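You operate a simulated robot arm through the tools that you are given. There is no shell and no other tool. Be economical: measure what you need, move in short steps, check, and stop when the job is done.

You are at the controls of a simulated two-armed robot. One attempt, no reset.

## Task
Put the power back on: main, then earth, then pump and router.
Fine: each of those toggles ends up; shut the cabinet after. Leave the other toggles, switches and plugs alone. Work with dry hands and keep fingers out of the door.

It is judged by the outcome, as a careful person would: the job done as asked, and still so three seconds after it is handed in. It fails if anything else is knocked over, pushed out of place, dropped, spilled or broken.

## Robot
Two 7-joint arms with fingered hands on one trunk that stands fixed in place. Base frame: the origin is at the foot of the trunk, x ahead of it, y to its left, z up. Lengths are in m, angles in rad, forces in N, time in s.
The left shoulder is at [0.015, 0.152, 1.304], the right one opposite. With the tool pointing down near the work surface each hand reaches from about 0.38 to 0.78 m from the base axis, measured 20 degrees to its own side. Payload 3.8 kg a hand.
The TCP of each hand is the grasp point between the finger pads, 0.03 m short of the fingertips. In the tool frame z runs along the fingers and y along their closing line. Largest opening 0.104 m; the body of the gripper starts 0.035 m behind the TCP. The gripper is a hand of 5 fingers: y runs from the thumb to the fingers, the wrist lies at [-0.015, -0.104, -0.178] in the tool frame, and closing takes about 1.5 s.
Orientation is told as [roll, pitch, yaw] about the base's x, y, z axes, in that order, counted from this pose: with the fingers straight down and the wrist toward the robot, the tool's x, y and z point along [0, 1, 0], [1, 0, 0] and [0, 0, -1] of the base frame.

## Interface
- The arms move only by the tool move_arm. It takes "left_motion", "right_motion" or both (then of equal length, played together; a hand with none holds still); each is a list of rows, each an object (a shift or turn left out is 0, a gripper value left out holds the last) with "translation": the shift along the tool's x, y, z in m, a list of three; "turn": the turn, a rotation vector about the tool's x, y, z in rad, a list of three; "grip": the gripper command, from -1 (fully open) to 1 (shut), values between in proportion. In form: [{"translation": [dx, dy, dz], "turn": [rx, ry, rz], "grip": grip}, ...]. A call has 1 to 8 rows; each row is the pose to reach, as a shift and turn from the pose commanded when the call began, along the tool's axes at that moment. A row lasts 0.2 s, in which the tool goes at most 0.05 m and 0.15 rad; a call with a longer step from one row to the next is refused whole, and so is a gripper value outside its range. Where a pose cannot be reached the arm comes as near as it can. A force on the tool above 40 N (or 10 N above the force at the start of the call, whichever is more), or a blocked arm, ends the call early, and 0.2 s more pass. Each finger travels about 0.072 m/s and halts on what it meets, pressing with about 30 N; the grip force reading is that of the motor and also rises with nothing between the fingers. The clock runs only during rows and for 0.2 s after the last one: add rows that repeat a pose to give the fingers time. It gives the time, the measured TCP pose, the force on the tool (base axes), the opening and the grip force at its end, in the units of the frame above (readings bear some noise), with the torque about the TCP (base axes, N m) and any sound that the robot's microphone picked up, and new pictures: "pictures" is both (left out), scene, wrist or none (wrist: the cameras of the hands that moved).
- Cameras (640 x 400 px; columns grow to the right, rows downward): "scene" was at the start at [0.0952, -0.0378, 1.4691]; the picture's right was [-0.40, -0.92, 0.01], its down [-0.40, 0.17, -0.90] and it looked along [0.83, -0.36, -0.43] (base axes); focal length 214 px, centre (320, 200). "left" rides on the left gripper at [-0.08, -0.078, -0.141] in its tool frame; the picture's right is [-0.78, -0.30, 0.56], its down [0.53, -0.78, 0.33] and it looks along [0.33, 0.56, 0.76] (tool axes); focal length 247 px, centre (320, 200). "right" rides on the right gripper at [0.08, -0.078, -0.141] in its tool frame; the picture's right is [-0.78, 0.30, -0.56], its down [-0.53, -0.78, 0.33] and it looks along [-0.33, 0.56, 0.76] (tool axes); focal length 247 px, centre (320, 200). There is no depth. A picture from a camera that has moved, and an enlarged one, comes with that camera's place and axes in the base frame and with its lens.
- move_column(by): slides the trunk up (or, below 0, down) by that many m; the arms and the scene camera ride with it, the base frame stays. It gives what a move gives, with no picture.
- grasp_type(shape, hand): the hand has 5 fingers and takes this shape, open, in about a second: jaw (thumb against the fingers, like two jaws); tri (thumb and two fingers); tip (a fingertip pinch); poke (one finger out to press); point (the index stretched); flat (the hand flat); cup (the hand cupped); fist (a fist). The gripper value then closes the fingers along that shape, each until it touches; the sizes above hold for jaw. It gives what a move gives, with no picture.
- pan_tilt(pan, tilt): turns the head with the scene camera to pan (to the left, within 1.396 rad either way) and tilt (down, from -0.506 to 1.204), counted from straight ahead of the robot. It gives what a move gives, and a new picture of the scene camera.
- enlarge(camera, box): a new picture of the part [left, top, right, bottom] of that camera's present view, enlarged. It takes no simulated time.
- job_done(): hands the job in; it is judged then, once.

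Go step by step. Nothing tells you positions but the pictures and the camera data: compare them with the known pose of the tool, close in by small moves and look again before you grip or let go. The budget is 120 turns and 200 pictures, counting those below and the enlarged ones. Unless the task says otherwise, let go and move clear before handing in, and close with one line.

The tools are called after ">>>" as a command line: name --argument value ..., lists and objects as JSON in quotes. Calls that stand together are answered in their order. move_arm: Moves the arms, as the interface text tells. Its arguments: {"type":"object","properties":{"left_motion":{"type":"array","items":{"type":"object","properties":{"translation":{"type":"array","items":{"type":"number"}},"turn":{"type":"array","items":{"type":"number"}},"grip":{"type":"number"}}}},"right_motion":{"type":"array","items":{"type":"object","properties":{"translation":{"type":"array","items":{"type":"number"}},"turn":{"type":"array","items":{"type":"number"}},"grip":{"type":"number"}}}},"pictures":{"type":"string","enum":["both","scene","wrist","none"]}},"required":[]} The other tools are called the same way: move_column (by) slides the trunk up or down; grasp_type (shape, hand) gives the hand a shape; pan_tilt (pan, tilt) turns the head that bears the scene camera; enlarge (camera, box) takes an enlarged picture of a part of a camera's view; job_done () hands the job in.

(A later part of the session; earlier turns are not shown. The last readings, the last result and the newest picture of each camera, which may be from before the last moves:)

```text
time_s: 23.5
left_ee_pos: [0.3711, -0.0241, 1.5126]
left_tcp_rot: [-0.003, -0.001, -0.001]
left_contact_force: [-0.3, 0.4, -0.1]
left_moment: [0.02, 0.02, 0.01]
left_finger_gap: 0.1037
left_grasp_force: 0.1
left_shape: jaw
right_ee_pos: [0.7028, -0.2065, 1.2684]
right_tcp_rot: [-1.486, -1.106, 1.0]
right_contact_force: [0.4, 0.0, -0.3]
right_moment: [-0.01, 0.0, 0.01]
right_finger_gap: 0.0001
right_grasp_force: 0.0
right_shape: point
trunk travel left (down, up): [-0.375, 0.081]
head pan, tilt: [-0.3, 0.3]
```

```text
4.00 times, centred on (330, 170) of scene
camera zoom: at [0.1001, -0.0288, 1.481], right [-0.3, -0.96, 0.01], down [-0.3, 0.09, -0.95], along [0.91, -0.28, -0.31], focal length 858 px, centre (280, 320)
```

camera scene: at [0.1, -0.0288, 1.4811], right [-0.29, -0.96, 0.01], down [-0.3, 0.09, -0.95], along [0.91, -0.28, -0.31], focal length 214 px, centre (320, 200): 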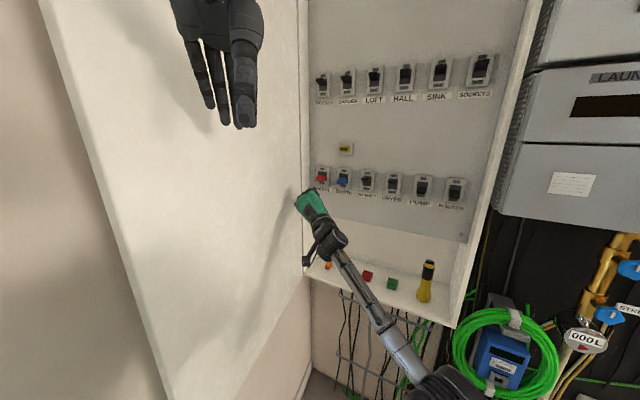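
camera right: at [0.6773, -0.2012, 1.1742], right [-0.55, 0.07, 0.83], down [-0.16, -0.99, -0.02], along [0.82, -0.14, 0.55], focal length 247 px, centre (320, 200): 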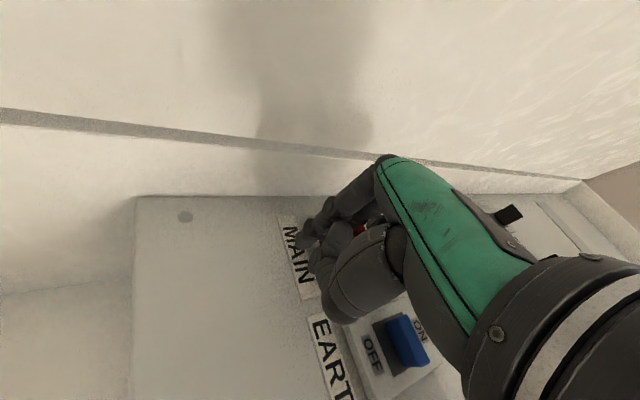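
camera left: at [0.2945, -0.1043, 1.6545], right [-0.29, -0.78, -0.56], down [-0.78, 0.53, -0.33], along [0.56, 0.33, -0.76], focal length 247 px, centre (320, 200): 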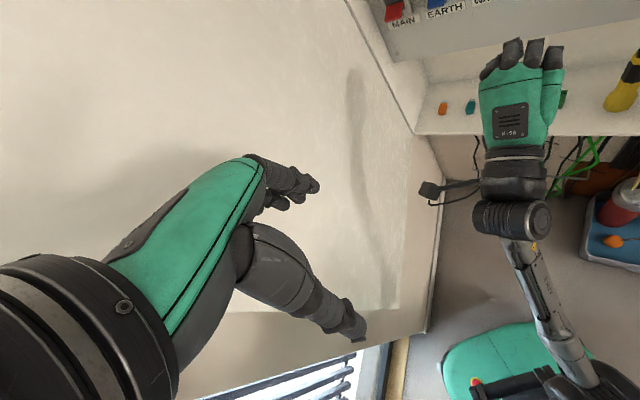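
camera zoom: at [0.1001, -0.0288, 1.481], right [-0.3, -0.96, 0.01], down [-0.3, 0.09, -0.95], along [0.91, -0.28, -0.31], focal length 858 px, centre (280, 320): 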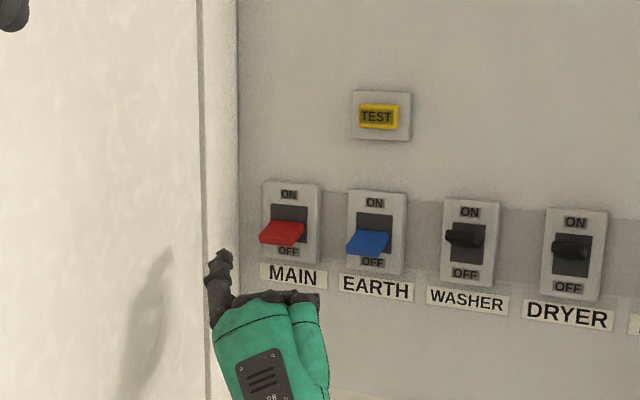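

In point shape the index stands above the fist, with its tip at about (0.737,-0.177,1.32). I'll lower it and bring the tip about 3 cm short of, and below, the MAIN lever.

>>> move_arm --right_motion '[{"translation": [-0.002, -0.02, 0.01]}, {"translation": [-0.004, -0.04, 0.025]}, {"translation": [-0.008, -0.053, 0.05]}, {"translation": [-0.008, -0.053, 0.07]}, {"translation": [-0.008, -0.053, 0.086]}]' --pictures "wrist"

>>> enlarge --camera "right" --box '[200, 100, 440, 250]'

>>> enlarge --camera "scene" --box '[290, 140, 386, 200]'

```text
time_s: 24.7
left_ee_pos: [0.3707, -0.0245, 1.5126]
left_tcp_rot: [-0.002, 0.0, 0.0]
left_contact_force: [-0.2, 0.5, -0.3]
left_moment: [0.01, -0.01, -0.02]
left_finger_gap: 0.1037
left_grasp_force: 0.1
left_shape: jaw
right_ee_pos: [0.7614, -0.2738, 1.2207]
right_tcp_rot: [-1.484, -1.108, 1.001]
right_contact_force: [-0.2, 0.1, 0.6]
right_moment: [0.03, 0.0, -0.01]
right_finger_gap: 0.0
right_grasp_force: 0.2
right_shape: point
trunk travel left (down, up): [-0.375, 0.081]
head pan, tilt: [-0.3, 0.3]
camera right: at [0.6511, -0.1729, 1.124], right [-0.74, -0.24, 0.63], down [-0.11, -0.88, -0.47], along [0.67, -0.42, 0.62], focal length 247 px, centre (320, 200)
```

right: 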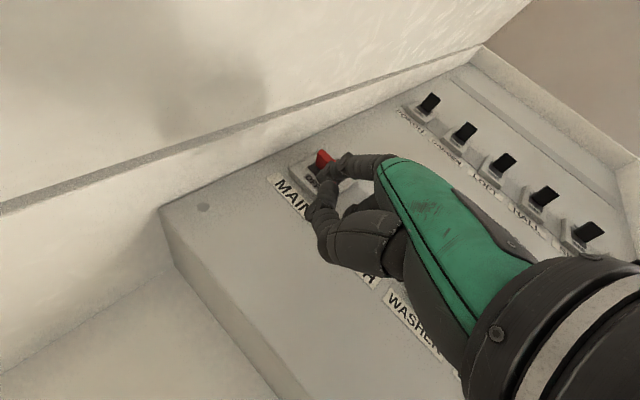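

```text
2.67 times, centred on (320, 175) of right
camera zoom: at [0.6511, -0.1729, 1.124], right [-0.74, -0.24, 0.63], down [-0.11, -0.88, -0.47], along [0.67, -0.42, 0.62], focal length 659 px, centre (320, 267)
```

zoom: 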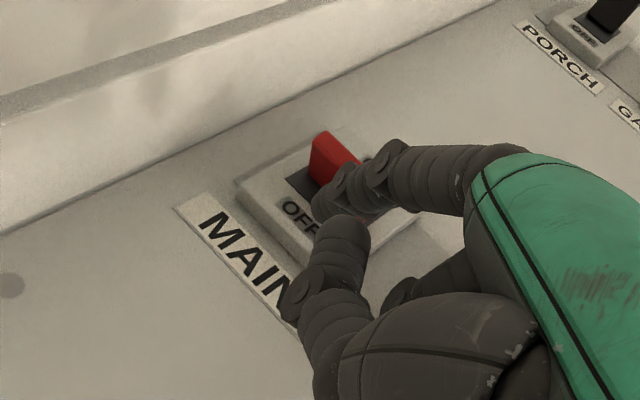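

```text
6.67 times, centred on (338, 170) of scene
camera zoom: at [0.1006, -0.0291, 1.481], right [-0.3, -0.96, 0.01], down [-0.3, 0.09, -0.95], along [0.91, -0.28, -0.31], focal length 1430 px, centre (200, 400)
```

zoom: 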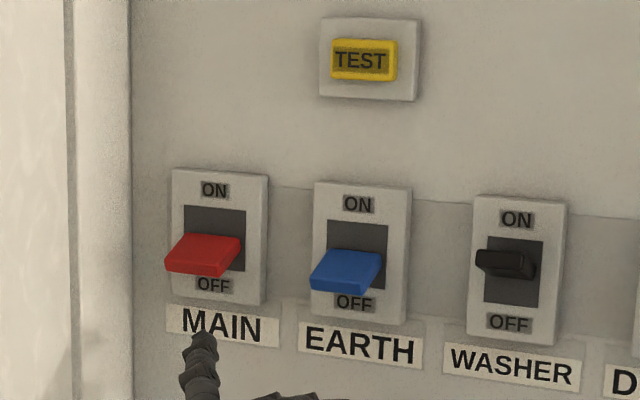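

The index tip is at about (0.797,-0.245,1.274), centred below the red lever. I'll advance 4.5 cm so it sits under the lever, then lift in small steps.

>>> move_arm --right_motion '[{"translation": [0.002, 0, 0.015]}, {"translation": [0.004, 0, 0.03]}, {"translation": [0.005, 0, 0.045]}, {"translation": [0.0005, 0.009, 0.045]}, {"translation": [-0.004, 0.018, 0.045]}]' --pictures "wrist"

>>> enlarge --camera "right" --box '[200, 100, 440, 250]'

>>> enlarge --camera "scene" --box '[290, 140, 386, 200]'

```text
time_s: 25.9
left_ee_pos: [0.3714, -0.0241, 1.5123]
left_tcp_rot: [0.0, -0.001, 0.0]
left_contact_force: [-0.6, -0.3, 0.3]
left_moment: [-0.01, -0.03, 0.0]
left_finger_gap: 0.1037
left_grasp_force: 0.1
left_shape: jaw
right_ee_pos: [0.803, -0.2911, 1.2338]
right_tcp_rot: [-1.477, -1.103, 0.993]
right_contact_force: [-2.6, 0.9, -7.6]
right_moment: [-0.25, 0.17, 0.07]
right_finger_gap: 0.096
right_grasp_force: 0.1
right_shape: point
trunk travel left (down, up): [-0.375, 0.081]
head pan, tilt: [-0.3, 0.3]
camera right: at [0.6928, -0.1899, 1.1362], right [-0.73, -0.24, 0.64], down [-0.12, -0.88, -0.47], along [0.67, -0.42, 0.61], focal length 247 px, centre (320, 200)
```

right: 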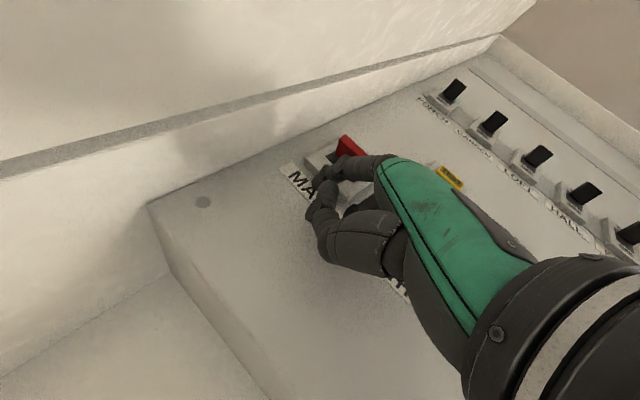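

```text
2.67 times, centred on (320, 175) of right
camera zoom: at [0.6928, -0.1899, 1.1362], right [-0.73, -0.24, 0.64], down [-0.12, -0.88, -0.47], along [0.67, -0.42, 0.61], focal length 659 px, centre (320, 267)
```

zoom: 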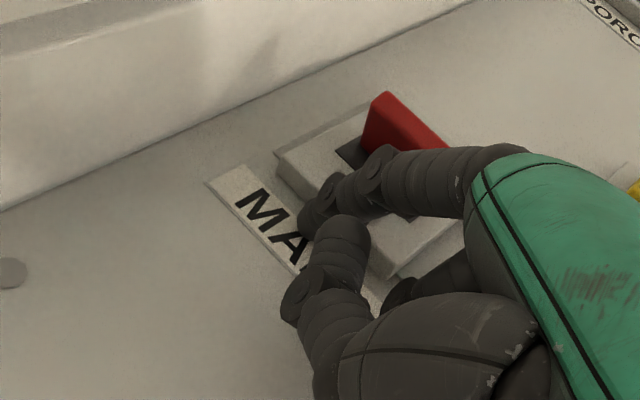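

```text
6.67 times, centred on (338, 170) of scene
camera zoom: at [0.1011, -0.0285, 1.4808], right [-0.3, -0.96, 0.01], down [-0.3, 0.09, -0.95], along [0.91, -0.28, -0.31], focal length 1430 px, centre (200, 400)
```

zoom: 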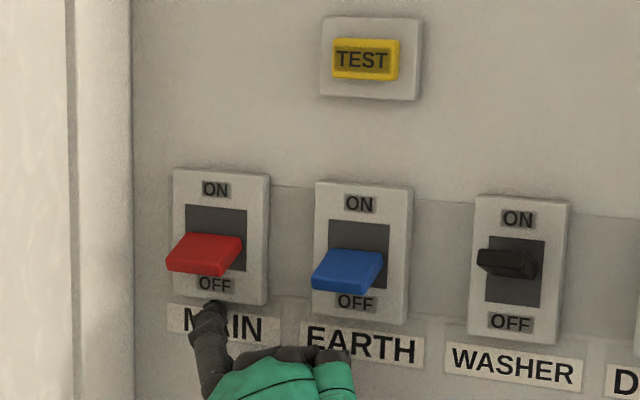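

The fingertip has caught under the bottom rim of the plate, so it's too deep. I'll lower it a little, retreat 1.8 cm, and lift again.

>>> move_arm --right_motion '[{"translation": [0.005, -0.01, 0]}, {"translation": [0.005, -0.01, -0.018]}, {"translation": [0.0, 0.0, -0.018]}, {"translation": [-0.0045, 0.009, -0.018]}, {"translation": [-0.009, 0.018, -0.018]}, {"translation": [-0.0112, 0.0225, -0.018]}, {"translation": [-0.0135, 0.027, -0.018]}]' --pictures "wrist"

>>> enlarge --camera "right" --box '[200, 100, 440, 250]'

>>> enlarge --camera "scene" --box '[290, 140, 386, 200]'

```text
time_s: 27.5
left_ee_pos: [0.3715, -0.025, 1.5114]
left_tcp_rot: [-0.001, 0.0, -0.001]
left_contact_force: [-0.3, -0.8, 0.3]
left_moment: [0.0, 0.02, 0.0]
left_finger_gap: 0.1036
left_grasp_force: 0.1
left_shape: jaw
right_ee_pos: [0.7891, -0.284, 1.2668]
right_tcp_rot: [-1.48, -1.106, 0.998]
right_contact_force: [-1.8, 2.0, -3.4]
right_moment: [-0.19, 0.06, 0.13]
right_finger_gap: 0.0962
right_grasp_force: 0.1
right_shape: point
trunk travel left (down, up): [-0.375, 0.081]
head pan, tilt: [-0.3, 0.3]
camera right: at [0.6785, -0.1825, 1.169], right [-0.73, -0.24, 0.63], down [-0.11, -0.88, -0.47], along [0.67, -0.42, 0.62], focal length 247 px, centre (320, 200)
```

right: 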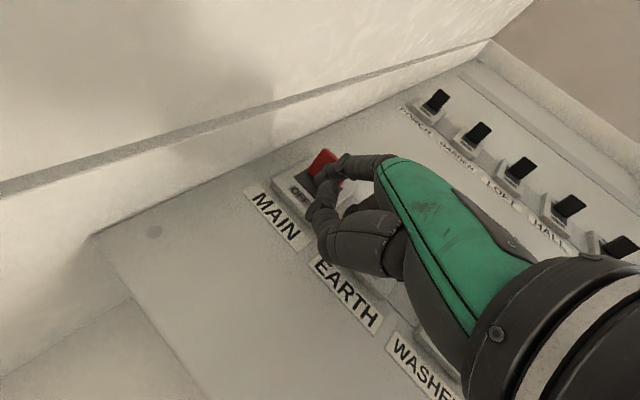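

```text
2.67 times, centred on (320, 175) of right
camera zoom: at [0.6785, -0.1825, 1.169], right [-0.73, -0.24, 0.63], down [-0.11, -0.88, -0.47], along [0.67, -0.42, 0.62], focal length 659 px, centre (320, 267)
```

zoom: 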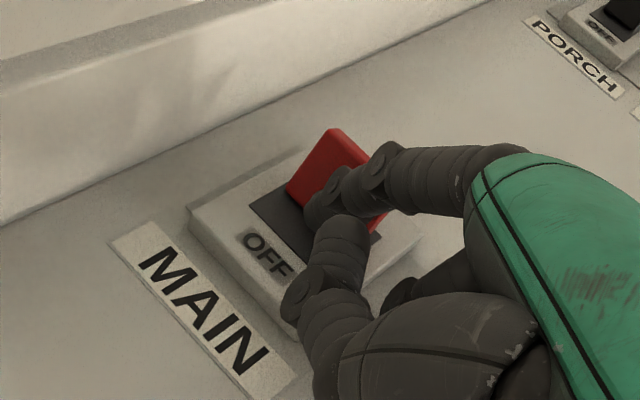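

```text
6.67 times, centred on (338, 170) of scene
camera zoom: at [0.1004, -0.0285, 1.481], right [-0.3, -0.96, 0.01], down [-0.3, 0.09, -0.95], along [0.91, -0.28, -0.31], focal length 1430 px, centre (200, 400)
```

zoom: 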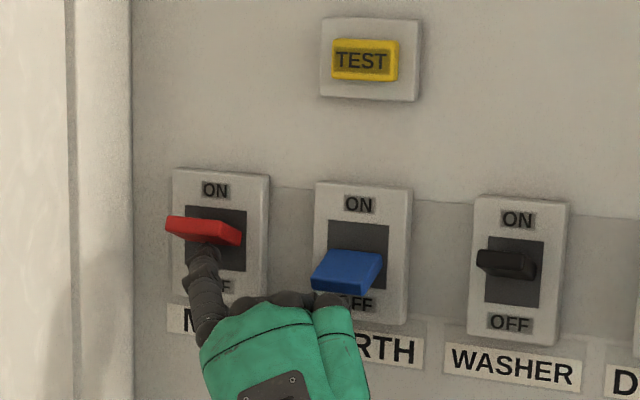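

The MAIN lever is rising nicely. I'll keep lifting until it snaps up.

>>> move_arm --right_motion '[{"translation": [-0.0022, 0.0045, 0]}, {"translation": [-0.0045, 0.009, 0]}, {"translation": [-0.0067, 0.0135, 0]}, {"translation": [-0.009, 0.018, 0]}, {"translation": [-0.0112, 0.0225, 0]}]' --pictures "none"

>>> enlarge --camera "scene" --box '[290, 140, 386, 200]'

```text
time_s: 28.7
left_ee_pos: [0.3698, -0.02, 1.5134]
left_tcp_rot: [-0.005, 0.0, 0.0]
left_contact_force: [0.2, -0.1, -0.3]
left_moment: [0.0, 0.07, -0.04]
left_finger_gap: 0.1034
left_grasp_force: 0.1
left_shape: jaw
right_ee_pos: [0.7902, -0.2793, 1.2887]
right_tcp_rot: [-1.474, -1.097, 0.993]
right_contact_force: [-23.2, 19.7, -27.5]
right_moment: [-1.21, 0.32, 0.54]
right_finger_gap: 0.0962
right_grasp_force: 0.0
right_shape: point
trunk travel left (down, up): [-0.375, 0.081]
head pan, tilt: [-0.3, 0.3]
```

```text
6.67 times, centred on (338, 170) of scene
camera zoom: at [0.0989, -0.0241, 1.481], right [-0.29, -0.96, 0.01], down [-0.3, 0.08, -0.95], along [0.91, -0.28, -0.31], focal length 1430 px, centre (200, 400)
```

zoom: 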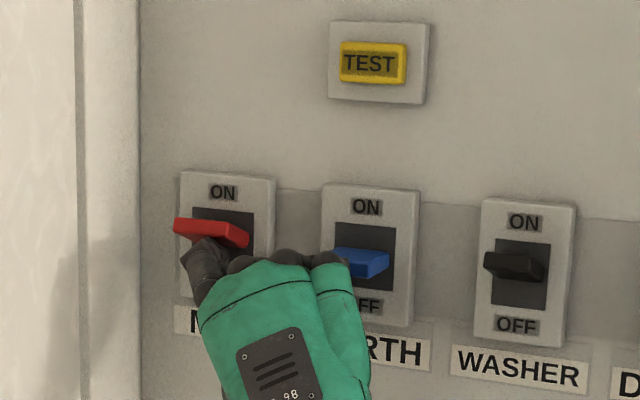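

The force is high with the lever at its stop, so it's up. I'll ease off downward, then retreat and check.

>>> move_arm --right_motion '[{"translation": [0.0045, -0.009, 0]}, {"translation": [0.011, -0.022, -0.004]}, {"translation": [0.018, -0.036, -0.02]}, {"translation": [0.018, -0.036, -0.05]}, {"translation": [0.018, -0.036, -0.07]}]' --pictures "none"

>>> enlarge --camera "scene" --box '[290, 140, 386, 200]'

```text
time_s: 29.9
left_ee_pos: [0.3715, -0.0245, 1.5127]
left_tcp_rot: [0.0, 0.001, 0.0]
left_contact_force: [-1.0, -0.5, 0.2]
left_moment: [-0.05, -0.02, -0.01]
left_finger_gap: 0.1034
left_grasp_force: 0.1
left_shape: jaw
right_ee_pos: [0.7267, -0.2511, 1.2576]
right_tcp_rot: [-1.487, -1.105, 1.003]
right_contact_force: [-0.7, -0.6, 0.2]
right_moment: [0.04, -0.02, 0.0]
right_finger_gap: 0.0957
right_grasp_force: 0.1
right_shape: point
trunk travel left (down, up): [-0.375, 0.081]
head pan, tilt: [-0.3, 0.3]
```

```text
6.67 times, centred on (338, 170) of scene
camera zoom: at [0.1002, -0.0288, 1.4811], right [-0.3, -0.96, 0.01], down [-0.3, 0.09, -0.95], along [0.91, -0.28, -0.31], focal length 1430 px, centre (200, 400)
```

zoom: 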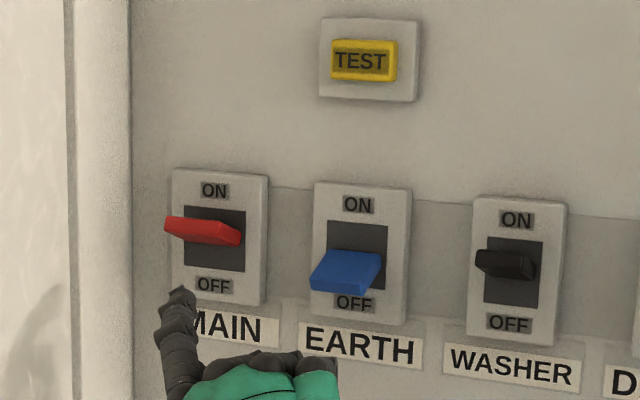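

MAIN is up and stays up. EARTH comes next, using the same motion shifted 8.4 cm along the row.

>>> move_arm --right_motion '[{"translation": [-0.018, -0.023, -0.008]}, {"translation": [-0.036, -0.047, -0.015]}, {"translation": [-0.0545, -0.071, -0.015]}, {"translation": [-0.0545, -0.071, 0.01]}, {"translation": [-0.0545, -0.071, 0.035]}, {"translation": [-0.0545, -0.071, 0.045]}]' --pictures "none"

>>> enlarge --camera "scene" --box '[290, 140, 386, 200]'

>>> enlarge --camera "right" --box '[200, 100, 440, 250]'

```text
time_s: 31.3
left_ee_pos: [0.3713, -0.0254, 1.5123]
left_tcp_rot: [-0.002, -0.002, 0.0]
left_contact_force: [0.0, -0.6, -0.6]
left_moment: [-0.02, 0.0, 0.03]
left_finger_gap: 0.1037
left_grasp_force: 0.2
left_shape: jaw
right_ee_pos: [0.7275, -0.3426, 1.2165]
right_tcp_rot: [-1.486, -1.106, 1.001]
right_contact_force: [-0.1, 0.4, -0.7]
right_moment: [-0.01, 0.04, -0.02]
right_finger_gap: 0.0959
right_grasp_force: 0.1
right_shape: point
trunk travel left (down, up): [-0.375, 0.081]
head pan, tilt: [-0.3, 0.3]
```

```text
6.67 times, centred on (338, 170) of scene
camera zoom: at [0.0999, -0.0291, 1.4811], right [-0.3, -0.96, 0.01], down [-0.3, 0.09, -0.95], along [0.91, -0.28, -0.31], focal length 1430 px, centre (200, 400)
```

zoom: 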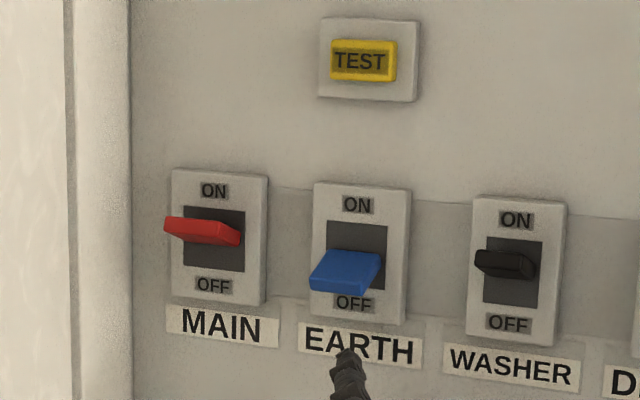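

```text
2.67 times, centred on (320, 175) of right
camera zoom: at [0.6178, -0.2425, 1.1174], right [-0.74, -0.24, 0.63], down [-0.11, -0.88, -0.47], along [0.67, -0.42, 0.62], focal length 659 px, centre (320, 267)
```

zoom: 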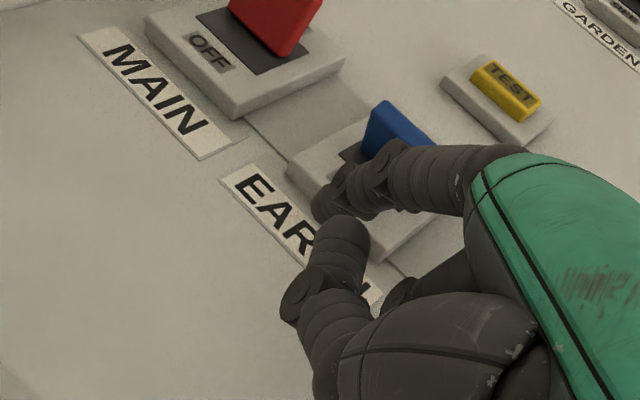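

The finger is well placed under the blue lever. I'll lift about 5 cm, as for MAIN.

>>> move_arm --right_motion '[{"translation": [-0.0045, 0.009, 0]}, {"translation": [-0.009, 0.018, 0]}, {"translation": [-0.0135, 0.027, 0]}, {"translation": [-0.017, 0.034, 0]}, {"translation": [-0.02, 0.04, 0]}, {"translation": [-0.0225, 0.045, 0]}, {"translation": [-0.0245, 0.049, 0]}]' --pictures "none"

>>> enlarge --camera "scene" --box '[290, 140, 386, 200]'

```text
time_s: 32.9
left_ee_pos: [0.3718, -0.0243, 1.5118]
left_tcp_rot: [-0.001, 0.0, 0.001]
left_contact_force: [0.9, 0.3, 0.0]
left_moment: [0.03, 0.0, 0.02]
left_finger_gap: 0.1038
left_grasp_force: 0.1
left_shape: jaw
right_ee_pos: [0.7305, -0.3423, 1.2682]
right_tcp_rot: [-1.479, -1.106, 0.996]
right_contact_force: [-2.3, 1.8, -5.8]
right_moment: [-0.25, 0.1, 0.14]
right_finger_gap: 0.0956
right_grasp_force: 0.0
right_shape: point
trunk travel left (down, up): [-0.375, 0.081]
head pan, tilt: [-0.3, 0.3]
```

```text
6.67 times, centred on (338, 170) of scene
camera zoom: at [0.1004, -0.0283, 1.481], right [-0.3, -0.96, 0.01], down [-0.3, 0.09, -0.95], along [0.91, -0.28, -0.31], focal length 1430 px, centre (200, 400)
```

zoom: 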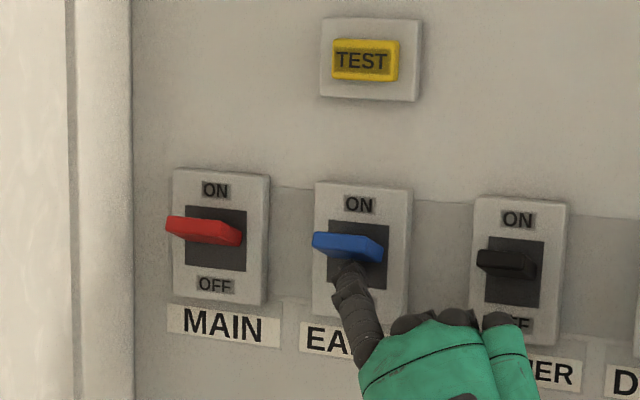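

EARTH is up. I'll lower the finger, retreat, and head toward PUMP.

>>> move_arm --right_motion '[{"translation": [0.009, -0.018, 0]}, {"translation": [0.021, -0.042, -0.01]}, {"translation": [0.021, -0.042, -0.05]}, {"translation": [0.021, -0.042, -0.09]}, {"translation": [-0.02, -0.065, -0.11]}, {"translation": [-0.06, -0.085, -0.12]}, {"translation": [-0.1, -0.105, -0.13]}]' --pictures "none"

>>> enlarge --camera "scene" --box '[280, 130, 480, 255]'

```text
refused: row 5 steps farther than a row can; nothing moved
```

```text
3.20 times, centred on (380, 192) of scene
camera zoom: at [0.1004, -0.0283, 1.481], right [-0.3, -0.96, 0.01], down [-0.3, 0.09, -0.95], along [0.91, -0.28, -0.31], focal length 686 px, centre (128, 224)
```

zoom: 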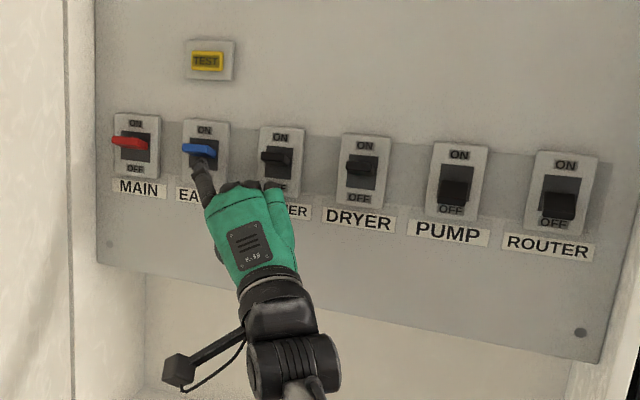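

One row was slightly too long and the call was refused. I'll resend it with smaller steps.

>>> move_arm --right_motion '[{"translation": [0.009, -0.018, 0]}, {"translation": [0.021, -0.042, -0.01]}, {"translation": [0.021, -0.042, -0.05]}, {"translation": [0.015, -0.042, -0.09]}, {"translation": [-0.02, -0.055, -0.11]}, {"translation": [-0.058, -0.072, -0.12]}, {"translation": [-0.095, -0.09, -0.13]}]' --pictures "none"

>>> enlarge --camera "scene" --box '[280, 130, 480, 255]'

```text
time_s: 34.5
left_ee_pos: [0.3706, -0.0253, 1.5129]
left_tcp_rot: [0.0, -0.001, 0.0]
left_contact_force: [-0.2, 0.4, -1.2]
left_moment: [0.03, -0.01, 0.01]
left_finger_gap: 0.1037
left_grasp_force: 0.0
left_shape: jaw
right_ee_pos: [0.5515, -0.3926, 1.2375]
right_tcp_rot: [-1.489, -1.109, 1.003]
right_contact_force: [0.2, -0.6, -0.6]
right_moment: [-0.01, 0.01, -0.01]
right_finger_gap: 0.0958
right_grasp_force: 0.1
right_shape: point
trunk travel left (down, up): [-0.375, 0.081]
head pan, tilt: [-0.3, 0.3]
```

```text
3.20 times, centred on (380, 192) of scene
camera zoom: at [0.0987, -0.0295, 1.4812], right [-0.29, -0.96, 0.0], down [-0.3, 0.09, -0.95], along [0.91, -0.28, -0.31], focal length 686 px, centre (128, 224)
```

zoom: 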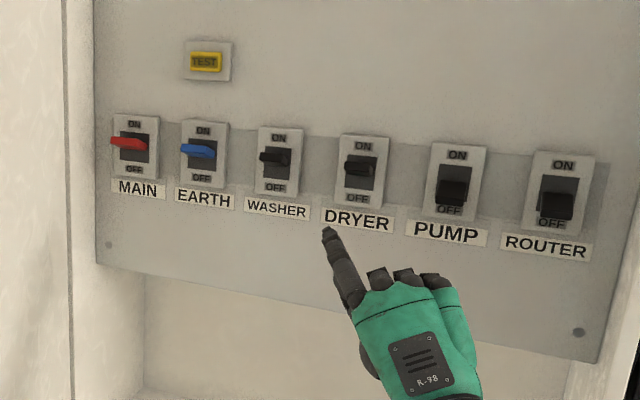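

PUMP and ROUTER positions hold up in this view: pump lever about (0.592,-0.492,1.314), router about (0.534,-0.552,1.315). I'll move below and in front of PUMP.

>>> move_arm --right_motion '[{"translation": [-0.03, -0.0235, 0]}, {"translation": [-0.06, -0.047, 0]}, {"translation": [-0.09, -0.0705, 0.002]}, {"translation": [-0.09, -0.0705, 0.02]}, {"translation": [-0.09, -0.0705, 0.04]}]' --pictures "wrist"

>>> enlarge --camera "scene" --box '[360, 150, 488, 230]'

```text
time_s: 35.7
left_ee_pos: [0.3726, -0.026, 1.5117]
left_tcp_rot: [-0.002, 0.0, 0.002]
left_contact_force: [-0.5, 0.0, 0.2]
left_moment: [0.03, 0.02, 0.01]
left_finger_gap: 0.1035
left_grasp_force: 0.1
left_shape: jaw
right_ee_pos: [0.5327, -0.5102, 1.2125]
right_tcp_rot: [-1.482, -1.107, 1.0]
right_contact_force: [1.0, 0.1, -0.4]
right_moment: [0.0, 0.01, -0.03]
right_finger_gap: 0.0956
right_grasp_force: 0.0
right_shape: point
trunk travel left (down, up): [-0.375, 0.081]
head pan, tilt: [-0.3, 0.3]
camera right: at [0.4221, -0.4087, 1.1144], right [-0.73, -0.24, 0.63], down [-0.11, -0.88, -0.47], along [0.67, -0.42, 0.62], focal length 247 px, centre (320, 200)
```

right: 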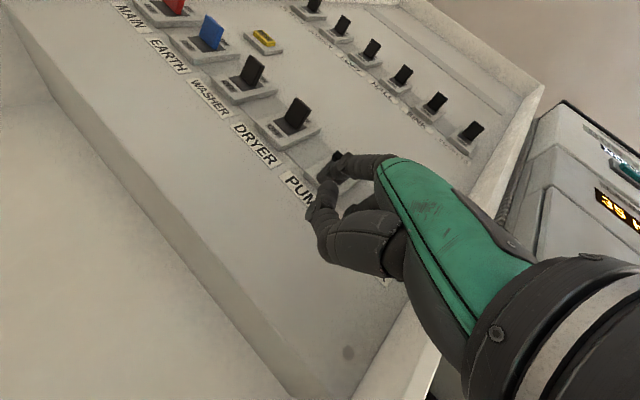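

```text
5.00 times, centred on (424, 190) of scene
camera zoom: at [0.1011, -0.0292, 1.481], right [-0.3, -0.96, 0.01], down [-0.3, 0.09, -0.95], along [0.91, -0.28, -0.31], focal length 1072 px, centre (-200, 250)
```

zoom: 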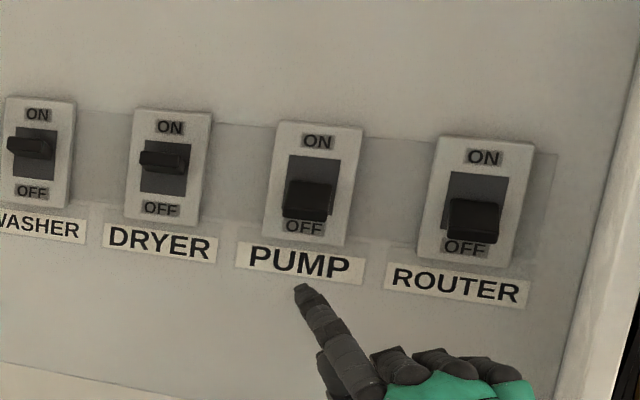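

>>> move_arm --right_motion '[{"translation": [0, 0, 0.01]}, {"translation": [0, 0, 0.02]}]' --pictures "none"

>>> enlarge --camera "right" --box '[200, 100, 440, 250]'

>>> enlarge --camera "scene" --box '[360, 150, 488, 230]'

```text
time_s: 36.3
left_ee_pos: [0.372, -0.0261, 1.5117]
left_tcp_rot: [-0.002, 0.0, -0.001]
left_contact_force: [0.1, 0.3, 1.0]
left_moment: [-0.01, -0.01, -0.01]
left_finger_gap: 0.1037
left_grasp_force: 0.1
left_shape: jaw
right_ee_pos: [0.5514, -0.5177, 1.2124]
right_tcp_rot: [-1.483, -1.107, 1.0]
right_contact_force: [-0.2, 0.1, 0.3]
right_moment: [0.01, 0.02, 0.0]
right_finger_gap: 0.0962
right_grasp_force: 0.1
right_shape: point
trunk travel left (down, up): [-0.375, 0.081]
head pan, tilt: [-0.3, 0.3]
```

```text
2.67 times, centred on (320, 175) of right
camera zoom: at [0.4411, -0.4171, 1.1138], right [-0.74, -0.24, 0.63], down [-0.11, -0.88, -0.47], along [0.67, -0.42, 0.62], focal length 659 px, centre (320, 267)
```

zoom: 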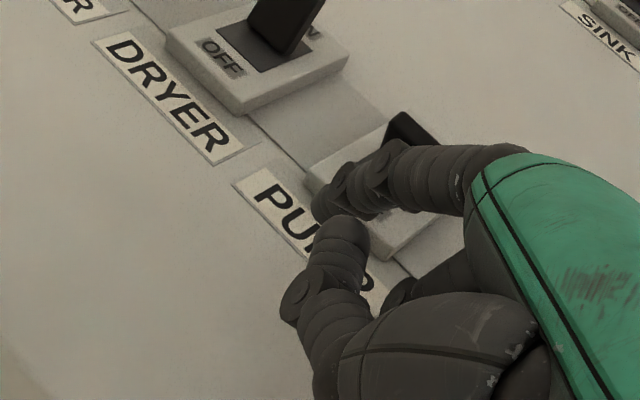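

```text
5.00 times, centred on (424, 190) of scene
camera zoom: at [0.1011, -0.0291, 1.481], right [-0.3, -0.96, 0.01], down [-0.3, 0.09, -0.95], along [0.91, -0.28, -0.31], focal length 1072 px, centre (-200, 250)
```

zoom: 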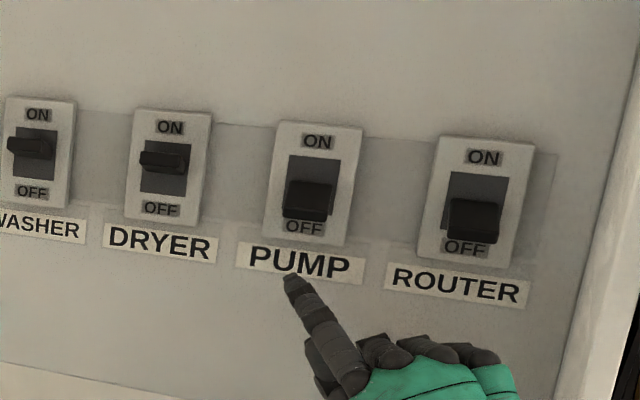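

This matches the earth setup apart from a ~6 mm sideways offset. I'll correct that and lift PUMP.

>>> move_arm --right_motion '[{"translation": [-0.005, -0.0026, 0]}, {"translation": [-0.0095, 0.0064, 0]}, {"translation": [-0.014, 0.0154, 0]}, {"translation": [-0.0185, 0.0244, 0]}, {"translation": [-0.022, 0.0314, 0]}, {"translation": [-0.025, 0.0374, 0]}, {"translation": [-0.0275, 0.0424, 0]}, {"translation": [-0.03, 0.0474, 0]}]' --pictures "none"

>>> enlarge --camera "scene" --box '[360, 150, 488, 230]'

```text
time_s: 38.1
left_ee_pos: [0.3717, -0.0242, 1.5122]
left_tcp_rot: [-0.001, -0.002, -0.002]
left_contact_force: [-0.3, 0.3, 1.0]
left_moment: [-0.02, -0.02, -0.01]
left_finger_gap: 0.1038
left_grasp_force: 0.2
left_shape: jaw
right_ee_pos: [0.5514, -0.5231, 1.2652]
right_tcp_rot: [-1.482, -1.107, 0.998]
right_contact_force: [-3.1, 1.8, -4.3]
right_moment: [-0.2, 0.05, 0.2]
right_finger_gap: 0.0961
right_grasp_force: 0.1
right_shape: point
trunk travel left (down, up): [-0.375, 0.081]
head pan, tilt: [-0.3, 0.3]
```

```text
5.00 times, centred on (424, 190) of scene
camera zoom: at [0.0998, -0.0287, 1.481], right [-0.3, -0.96, 0.01], down [-0.3, 0.09, -0.95], along [0.91, -0.28, -0.31], focal length 1072 px, centre (-200, 250)
```

zoom: 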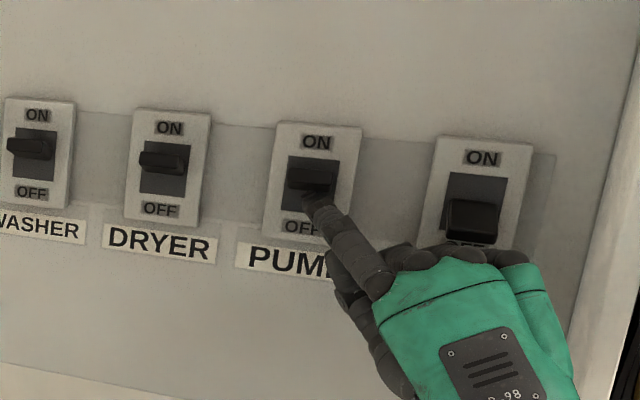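

PUMP looks up. I'll nudge 5 mm more to be sure, then lower, retreat and check.

>>> move_arm --right_motion '[{"translation": [-0.0022, 0.0045, 0]}, {"translation": [-0.0022, 0.0045, 0]}, {"translation": [0.007, -0.014, 0]}, {"translation": [0.024, -0.046, -0.01]}, {"translation": [0.024, -0.046, -0.05]}, {"translation": [0.02, -0.046, -0.07]}]' --pictures "none"

>>> enlarge --camera "scene" --box '[360, 150, 488, 230]'

```text
time_s: 39.5
left_ee_pos: [0.371, -0.0247, 1.5129]
left_tcp_rot: [-0.003, -0.001, 0.0]
left_contact_force: [1.2, 0.7, 0.0]
left_moment: [-0.04, -0.03, 0.01]
left_finger_gap: 0.104
left_grasp_force: 0.2
left_shape: jaw
right_ee_pos: [0.4851, -0.4916, 1.2201]
right_tcp_rot: [-1.489, -1.108, 1.001]
right_contact_force: [0.8, -0.3, 0.3]
right_moment: [-0.01, -0.03, -0.02]
right_finger_gap: 0.0958
right_grasp_force: 0.1
right_shape: point
trunk travel left (down, up): [-0.375, 0.081]
head pan, tilt: [-0.3, 0.3]
```

```text
5.00 times, centred on (424, 190) of scene
camera zoom: at [0.0991, -0.0286, 1.4812], right [-0.3, -0.96, 0.01], down [-0.3, 0.09, -0.95], along [0.91, -0.28, -0.31], focal length 1072 px, centre (-200, 250)
```

zoom: 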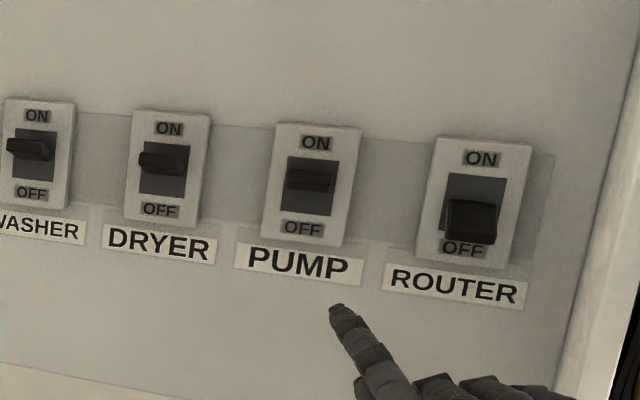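

PUMP is up. For ROUTER, this roll would push the fist into the cabinet's right lip. I'll retreat and roll the hand the other way so the fist hangs below the index.

>>> move_arm --right_motion '[{"translation": [0, 0, -0.03]}, {"translation": [0, 0, -0.06], "turn": [0, 0, 0.1]}, {"translation": [0, 0, -0.06], "turn": [0, 0, 0.24]}, {"translation": [0, 0, -0.06], "turn": [0, 0, 0.38]}, {"translation": [0, 0, -0.06], "turn": [0, 0, 0.52]}, {"translation": [0, 0, -0.06], "turn": [0, 0, 0.66]}, {"translation": [0, 0, -0.06], "turn": [0, 0, 0.8]}, {"translation": [0, 0, -0.06], "turn": [0, 0, 0.94]}]' --pictures "both"

```text
time_s: 41.3
left_ee_pos: [0.3725, -0.0232, 1.5118]
left_tcp_rot: [0.0, -0.002, -0.001]
left_contact_force: [0.6, 0.2, -0.3]
left_moment: [-0.01, 0.0, 0.01]
left_finger_gap: 0.1036
left_grasp_force: 0.0
left_shape: jaw
right_ee_pos: [0.4359, -0.4634, 1.2326]
right_tcp_rot: [1.525, -1.108, -2.022]
right_contact_force: [-0.2, 0.2, 0.0]
right_moment: [-0.01, 0.02, 0.0]
right_finger_gap: 0.0
right_grasp_force: 0.0
right_shape: point
trunk travel left (down, up): [-0.375, 0.081]
head pan, tilt: [-0.3, 0.3]
camera scene: at [0.1006, -0.0272, 1.481], right [-0.3, -0.96, 0.01], down [-0.3, 0.09, -0.95], along [0.91, -0.28, -0.31], focal length 214 px, centre (320, 200)
camera right: at [0.3608, -0.3039, 1.2021], right [-0.88, -0.46, -0.07], down [0.21, -0.27, -0.94], along [0.42, -0.85, 0.33], focal length 247 px, centre (320, 200)
```

scene: 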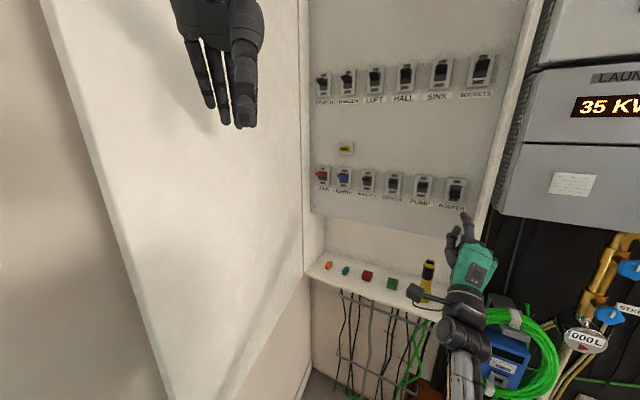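
right: 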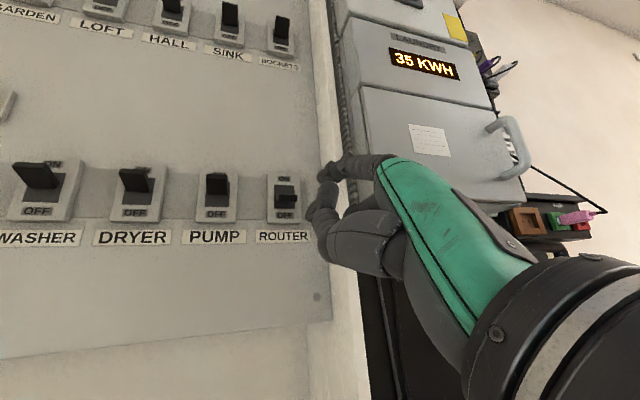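

The view is good and the tip tracking agrees. I'll roll 0.5 rad more and yaw toward the panel normal so the fist clears the right lip.

>>> move_arm --right_motion '[{"turn": [-0.027, -0.054, 0.1]}, {"turn": [-0.053, -0.108, 0.2]}, {"turn": [-0.08, -0.162, 0.3]}, {"turn": [-0.106, -0.215, 0.4]}, {"turn": [-0.133, -0.269, 0.5]}]' --pictures "both"

>>> enlarge --camera "scene" --box '[400, 150, 528, 230]'

```text
time_s: 42.5
left_ee_pos: [0.3722, -0.0258, 1.5128]
left_tcp_rot: [-0.002, 0.002, 0.0]
left_contact_force: [-0.1, -0.2, 0.1]
left_moment: [-0.02, 0.01, 0.0]
left_finger_gap: 0.1037
left_grasp_force: 0.0
left_shape: jaw
right_ee_pos: [0.43, -0.476, 1.2323]
right_tcp_rot: [1.479, -0.683, -2.318]
right_contact_force: [-0.2, -0.1, -0.3]
right_moment: [-0.02, -0.01, 0.03]
right_finger_gap: 0.0001
right_grasp_force: 0.0
right_shape: point
trunk travel left (down, up): [-0.375, 0.081]
head pan, tilt: [-0.3, 0.3]
camera scene: at [0.1005, -0.0284, 1.481], right [-0.3, -0.96, 0.01], down [-0.3, 0.09, -0.95], along [0.91, -0.28, -0.31], focal length 214 px, centre (320, 200)
camera right: at [0.4128, -0.2997, 1.2572], right [-0.92, -0.08, -0.37], down [0.37, -0.01, -0.93], along [0.07, -1.0, 0.04], focal length 247 px, centre (320, 200)
```

scene: 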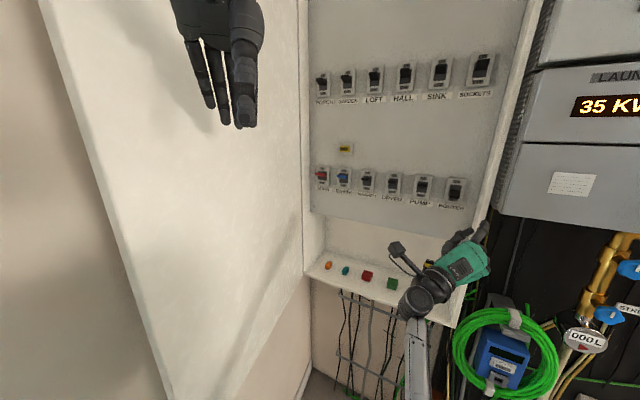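
right: 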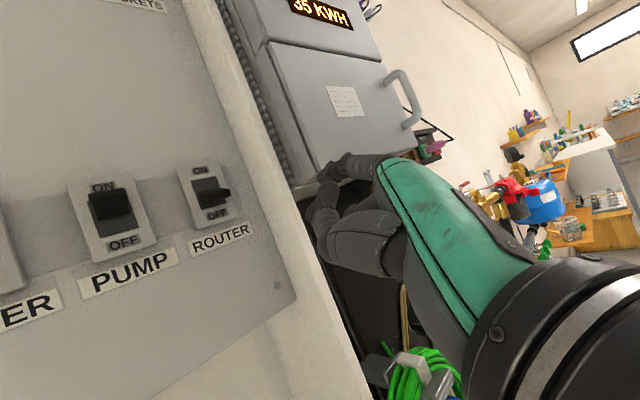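

```text
5.00 times, centred on (464, 190) of scene
camera zoom: at [0.1005, -0.0284, 1.481], right [-0.3, -0.96, 0.01], down [-0.3, 0.09, -0.95], along [0.91, -0.28, -0.31], focal length 1072 px, centre (-400, 250)
```

zoom: 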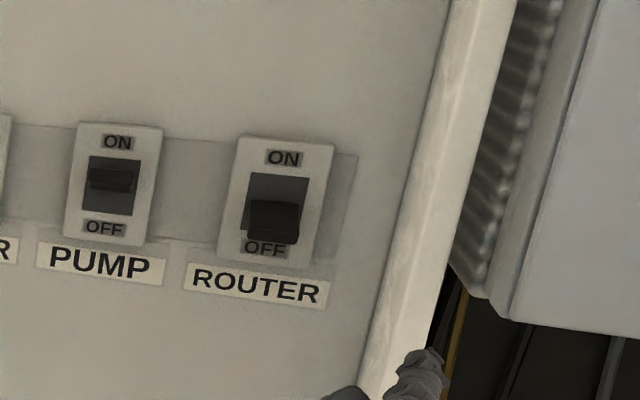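

The finger now points straight along the panel normal with the fist underneath. I'll move left in front of ROUTER and slightly down, then part-way in.

>>> move_arm --right_motion '[{"translation": [0.01, -0.03, 0]}, {"translation": [0.022, -0.062, 0]}, {"translation": [0.022, -0.062, 0.02]}, {"translation": [0.022, -0.062, 0.04]}, {"translation": [0.022, -0.062, 0.055]}]' --pictures "wrist"

>>> enlarge --camera "scene" --box '[400, 150, 528, 230]'

>>> enlarge --camera "right" --box '[200, 100, 440, 250]'

```text
time_s: 43.7
left_ee_pos: [0.3726, -0.0249, 1.512]
left_tcp_rot: [-0.002, 0.0, 0.0]
left_contact_force: [-0.2, 0.0, 0.6]
left_moment: [-0.03, 0.0, 0.0]
left_finger_gap: 0.1037
left_grasp_force: 0.0
left_shape: jaw
right_ee_pos: [0.5148, -0.4637, 1.203]
right_tcp_rot: [1.456, -0.637, -2.3]
right_contact_force: [0.5, -0.9, 0.2]
right_moment: [0.03, -0.01, -0.01]
right_finger_gap: 0.0
right_grasp_force: 0.0
right_shape: point
trunk travel left (down, up): [-0.375, 0.081]
head pan, tilt: [-0.3, 0.3]
camera right: at [0.4952, -0.2893, 1.2359], right [-0.92, -0.06, -0.39], down [0.39, 0.03, -0.92], along [0.07, -1.0, -0.01], focal length 247 px, centre (320, 200)
```

right: 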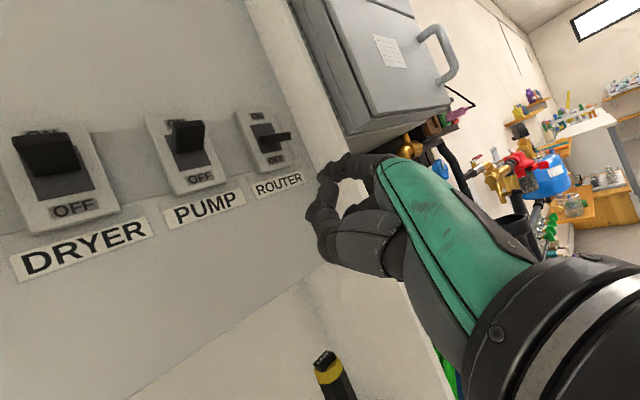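

```text
5.00 times, centred on (464, 190) of scene
camera zoom: at [0.1009, -0.0283, 1.481], right [-0.3, -0.96, 0.01], down [-0.3, 0.09, -0.95], along [0.91, -0.28, -0.31], focal length 1072 px, centre (-400, 250)
```

zoom: 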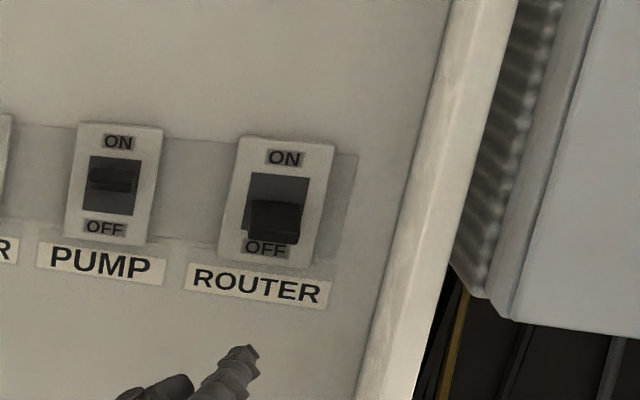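

```text
2.67 times, centred on (320, 175) of right
camera zoom: at [0.4952, -0.2893, 1.2359], right [-0.92, -0.06, -0.39], down [0.39, 0.03, -0.92], along [0.07, -1.0, -0.01], focal length 659 px, centre (320, 267)
```

zoom: 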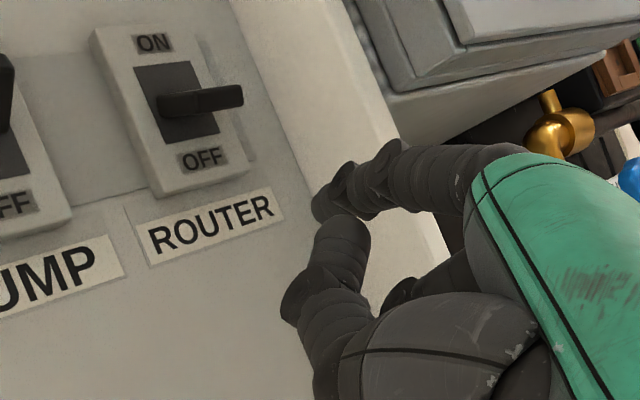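

Tip and lever agree between both views: ROUTER's lever end is about 1.9 cm deeper and 5.5 cm higher than the fingertip, with no sideways offset. I'll advance 3.2 cm and start lifting.

>>> move_arm --right_motion '[{"translation": [0, 0, 0.016]}, {"translation": [0, 0, 0.032]}, {"translation": [0.008, 0.006, 0.031]}, {"translation": [0.016, 0.012, 0.03]}, {"translation": [0.024, 0.018, 0.029]}]' --pictures "none"

>>> enlarge --camera "scene" --box '[400, 150, 528, 230]'

>>> enlarge --camera "right" --box '[200, 100, 440, 250]'

```text
time_s: 44.9
left_ee_pos: [0.3714, -0.0251, 1.5128]
left_tcp_rot: [-0.001, 0.0, 0.0]
left_contact_force: [-0.2, 0.3, -0.3]
left_moment: [-0.03, -0.02, 0.0]
left_finger_gap: 0.1037
left_grasp_force: 0.1
left_shape: jaw
right_ee_pos: [0.5399, -0.48, 1.2257]
right_tcp_rot: [1.431, -0.606, -2.273]
right_contact_force: [0.8, 0.0, 0.4]
right_moment: [0.01, 0.02, 0.02]
right_finger_gap: 0.0
right_grasp_force: 0.2
right_shape: point
trunk travel left (down, up): [-0.375, 0.081]
head pan, tilt: [-0.3, 0.3]
```

```text
5.00 times, centred on (464, 190) of scene
camera zoom: at [0.1004, -0.0288, 1.481], right [-0.3, -0.96, 0.01], down [-0.3, 0.09, -0.95], along [0.91, -0.28, -0.31], focal length 1072 px, centre (-400, 250)
```

zoom: 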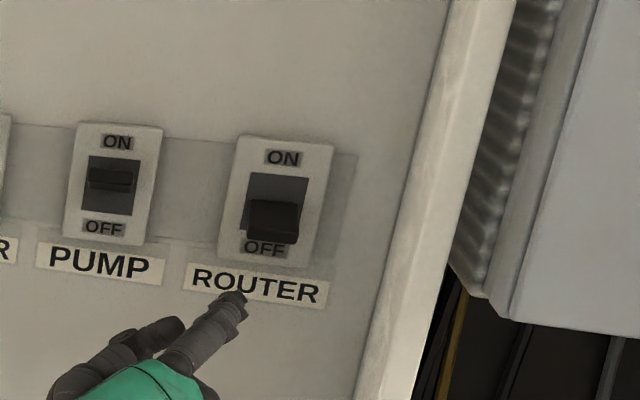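

```text
2.67 times, centred on (320, 175) of right
camera zoom: at [0.5194, -0.3062, 1.2633], right [-0.92, -0.06, -0.4], down [0.39, 0.07, -0.92], along [0.09, -1.0, -0.04], focal length 659 px, centre (320, 267)
```

zoom: 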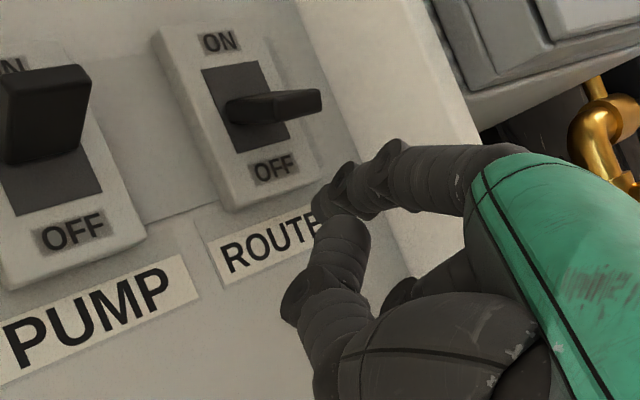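

The tip is at depth under the lever, about 8 mm too far left. I'll correct and keep lifting gently.

>>> move_arm --right_motion '[{"translation": [-0.005, 0.006, 0]}, {"translation": [0.003, 0.012, -0.001]}, {"translation": [0.009, 0.0165, -0.002]}, {"translation": [0.015, 0.021, -0.003]}, {"translation": [0.02, 0.0247, -0.0035]}, {"translation": [0.025, 0.0285, -0.004]}]' --pictures "none"

>>> enlarge --camera "scene" --box '[400, 150, 528, 230]'

>>> enlarge --camera "right" --box '[200, 100, 440, 250]'

```text
time_s: 46.3
left_ee_pos: [0.3711, -0.0265, 1.5123]
left_tcp_rot: [-0.003, -0.003, 0.0]
left_contact_force: [-0.4, -0.5, 0.4]
left_moment: [0.0, -0.01, 0.01]
left_finger_gap: 0.1037
left_grasp_force: 0.1
left_shape: jaw
right_ee_pos: [0.5328, -0.4865, 1.2626]
right_tcp_rot: [1.43, -0.61, -2.274]
right_contact_force: [0.2, -0.1, -0.2]
right_moment: [-0.01, 0.01, 0.02]
right_finger_gap: 0.0001
right_grasp_force: 0.1
right_shape: point
trunk travel left (down, up): [-0.375, 0.081]
head pan, tilt: [-0.3, 0.3]
```

```text
5.00 times, centred on (464, 190) of scene
camera zoom: at [0.1001, -0.0286, 1.4811], right [-0.3, -0.96, 0.01], down [-0.3, 0.09, -0.95], along [0.91, -0.28, -0.31], focal length 1072 px, centre (-400, 250)
```

zoom: 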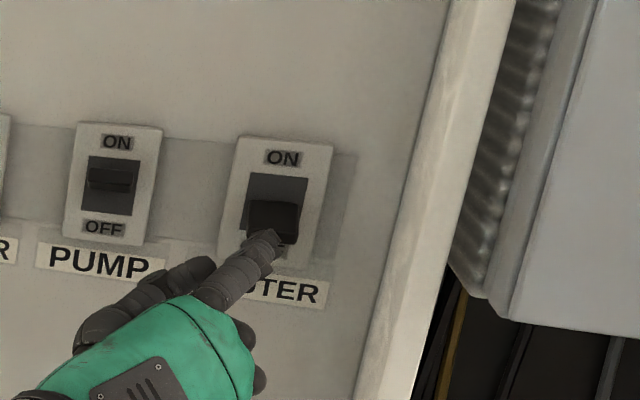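

```text
2.67 times, centred on (320, 175) of right
camera zoom: at [0.5121, -0.3115, 1.2997], right [-0.92, -0.06, -0.4], down [0.39, 0.07, -0.92], along [0.08, -1.0, -0.04], focal length 659 px, centre (320, 267)
```

zoom: 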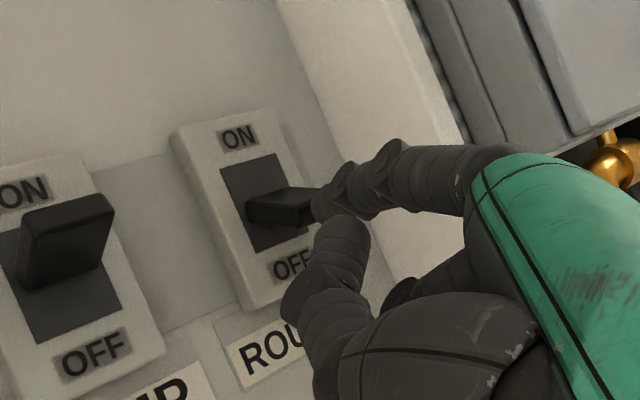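

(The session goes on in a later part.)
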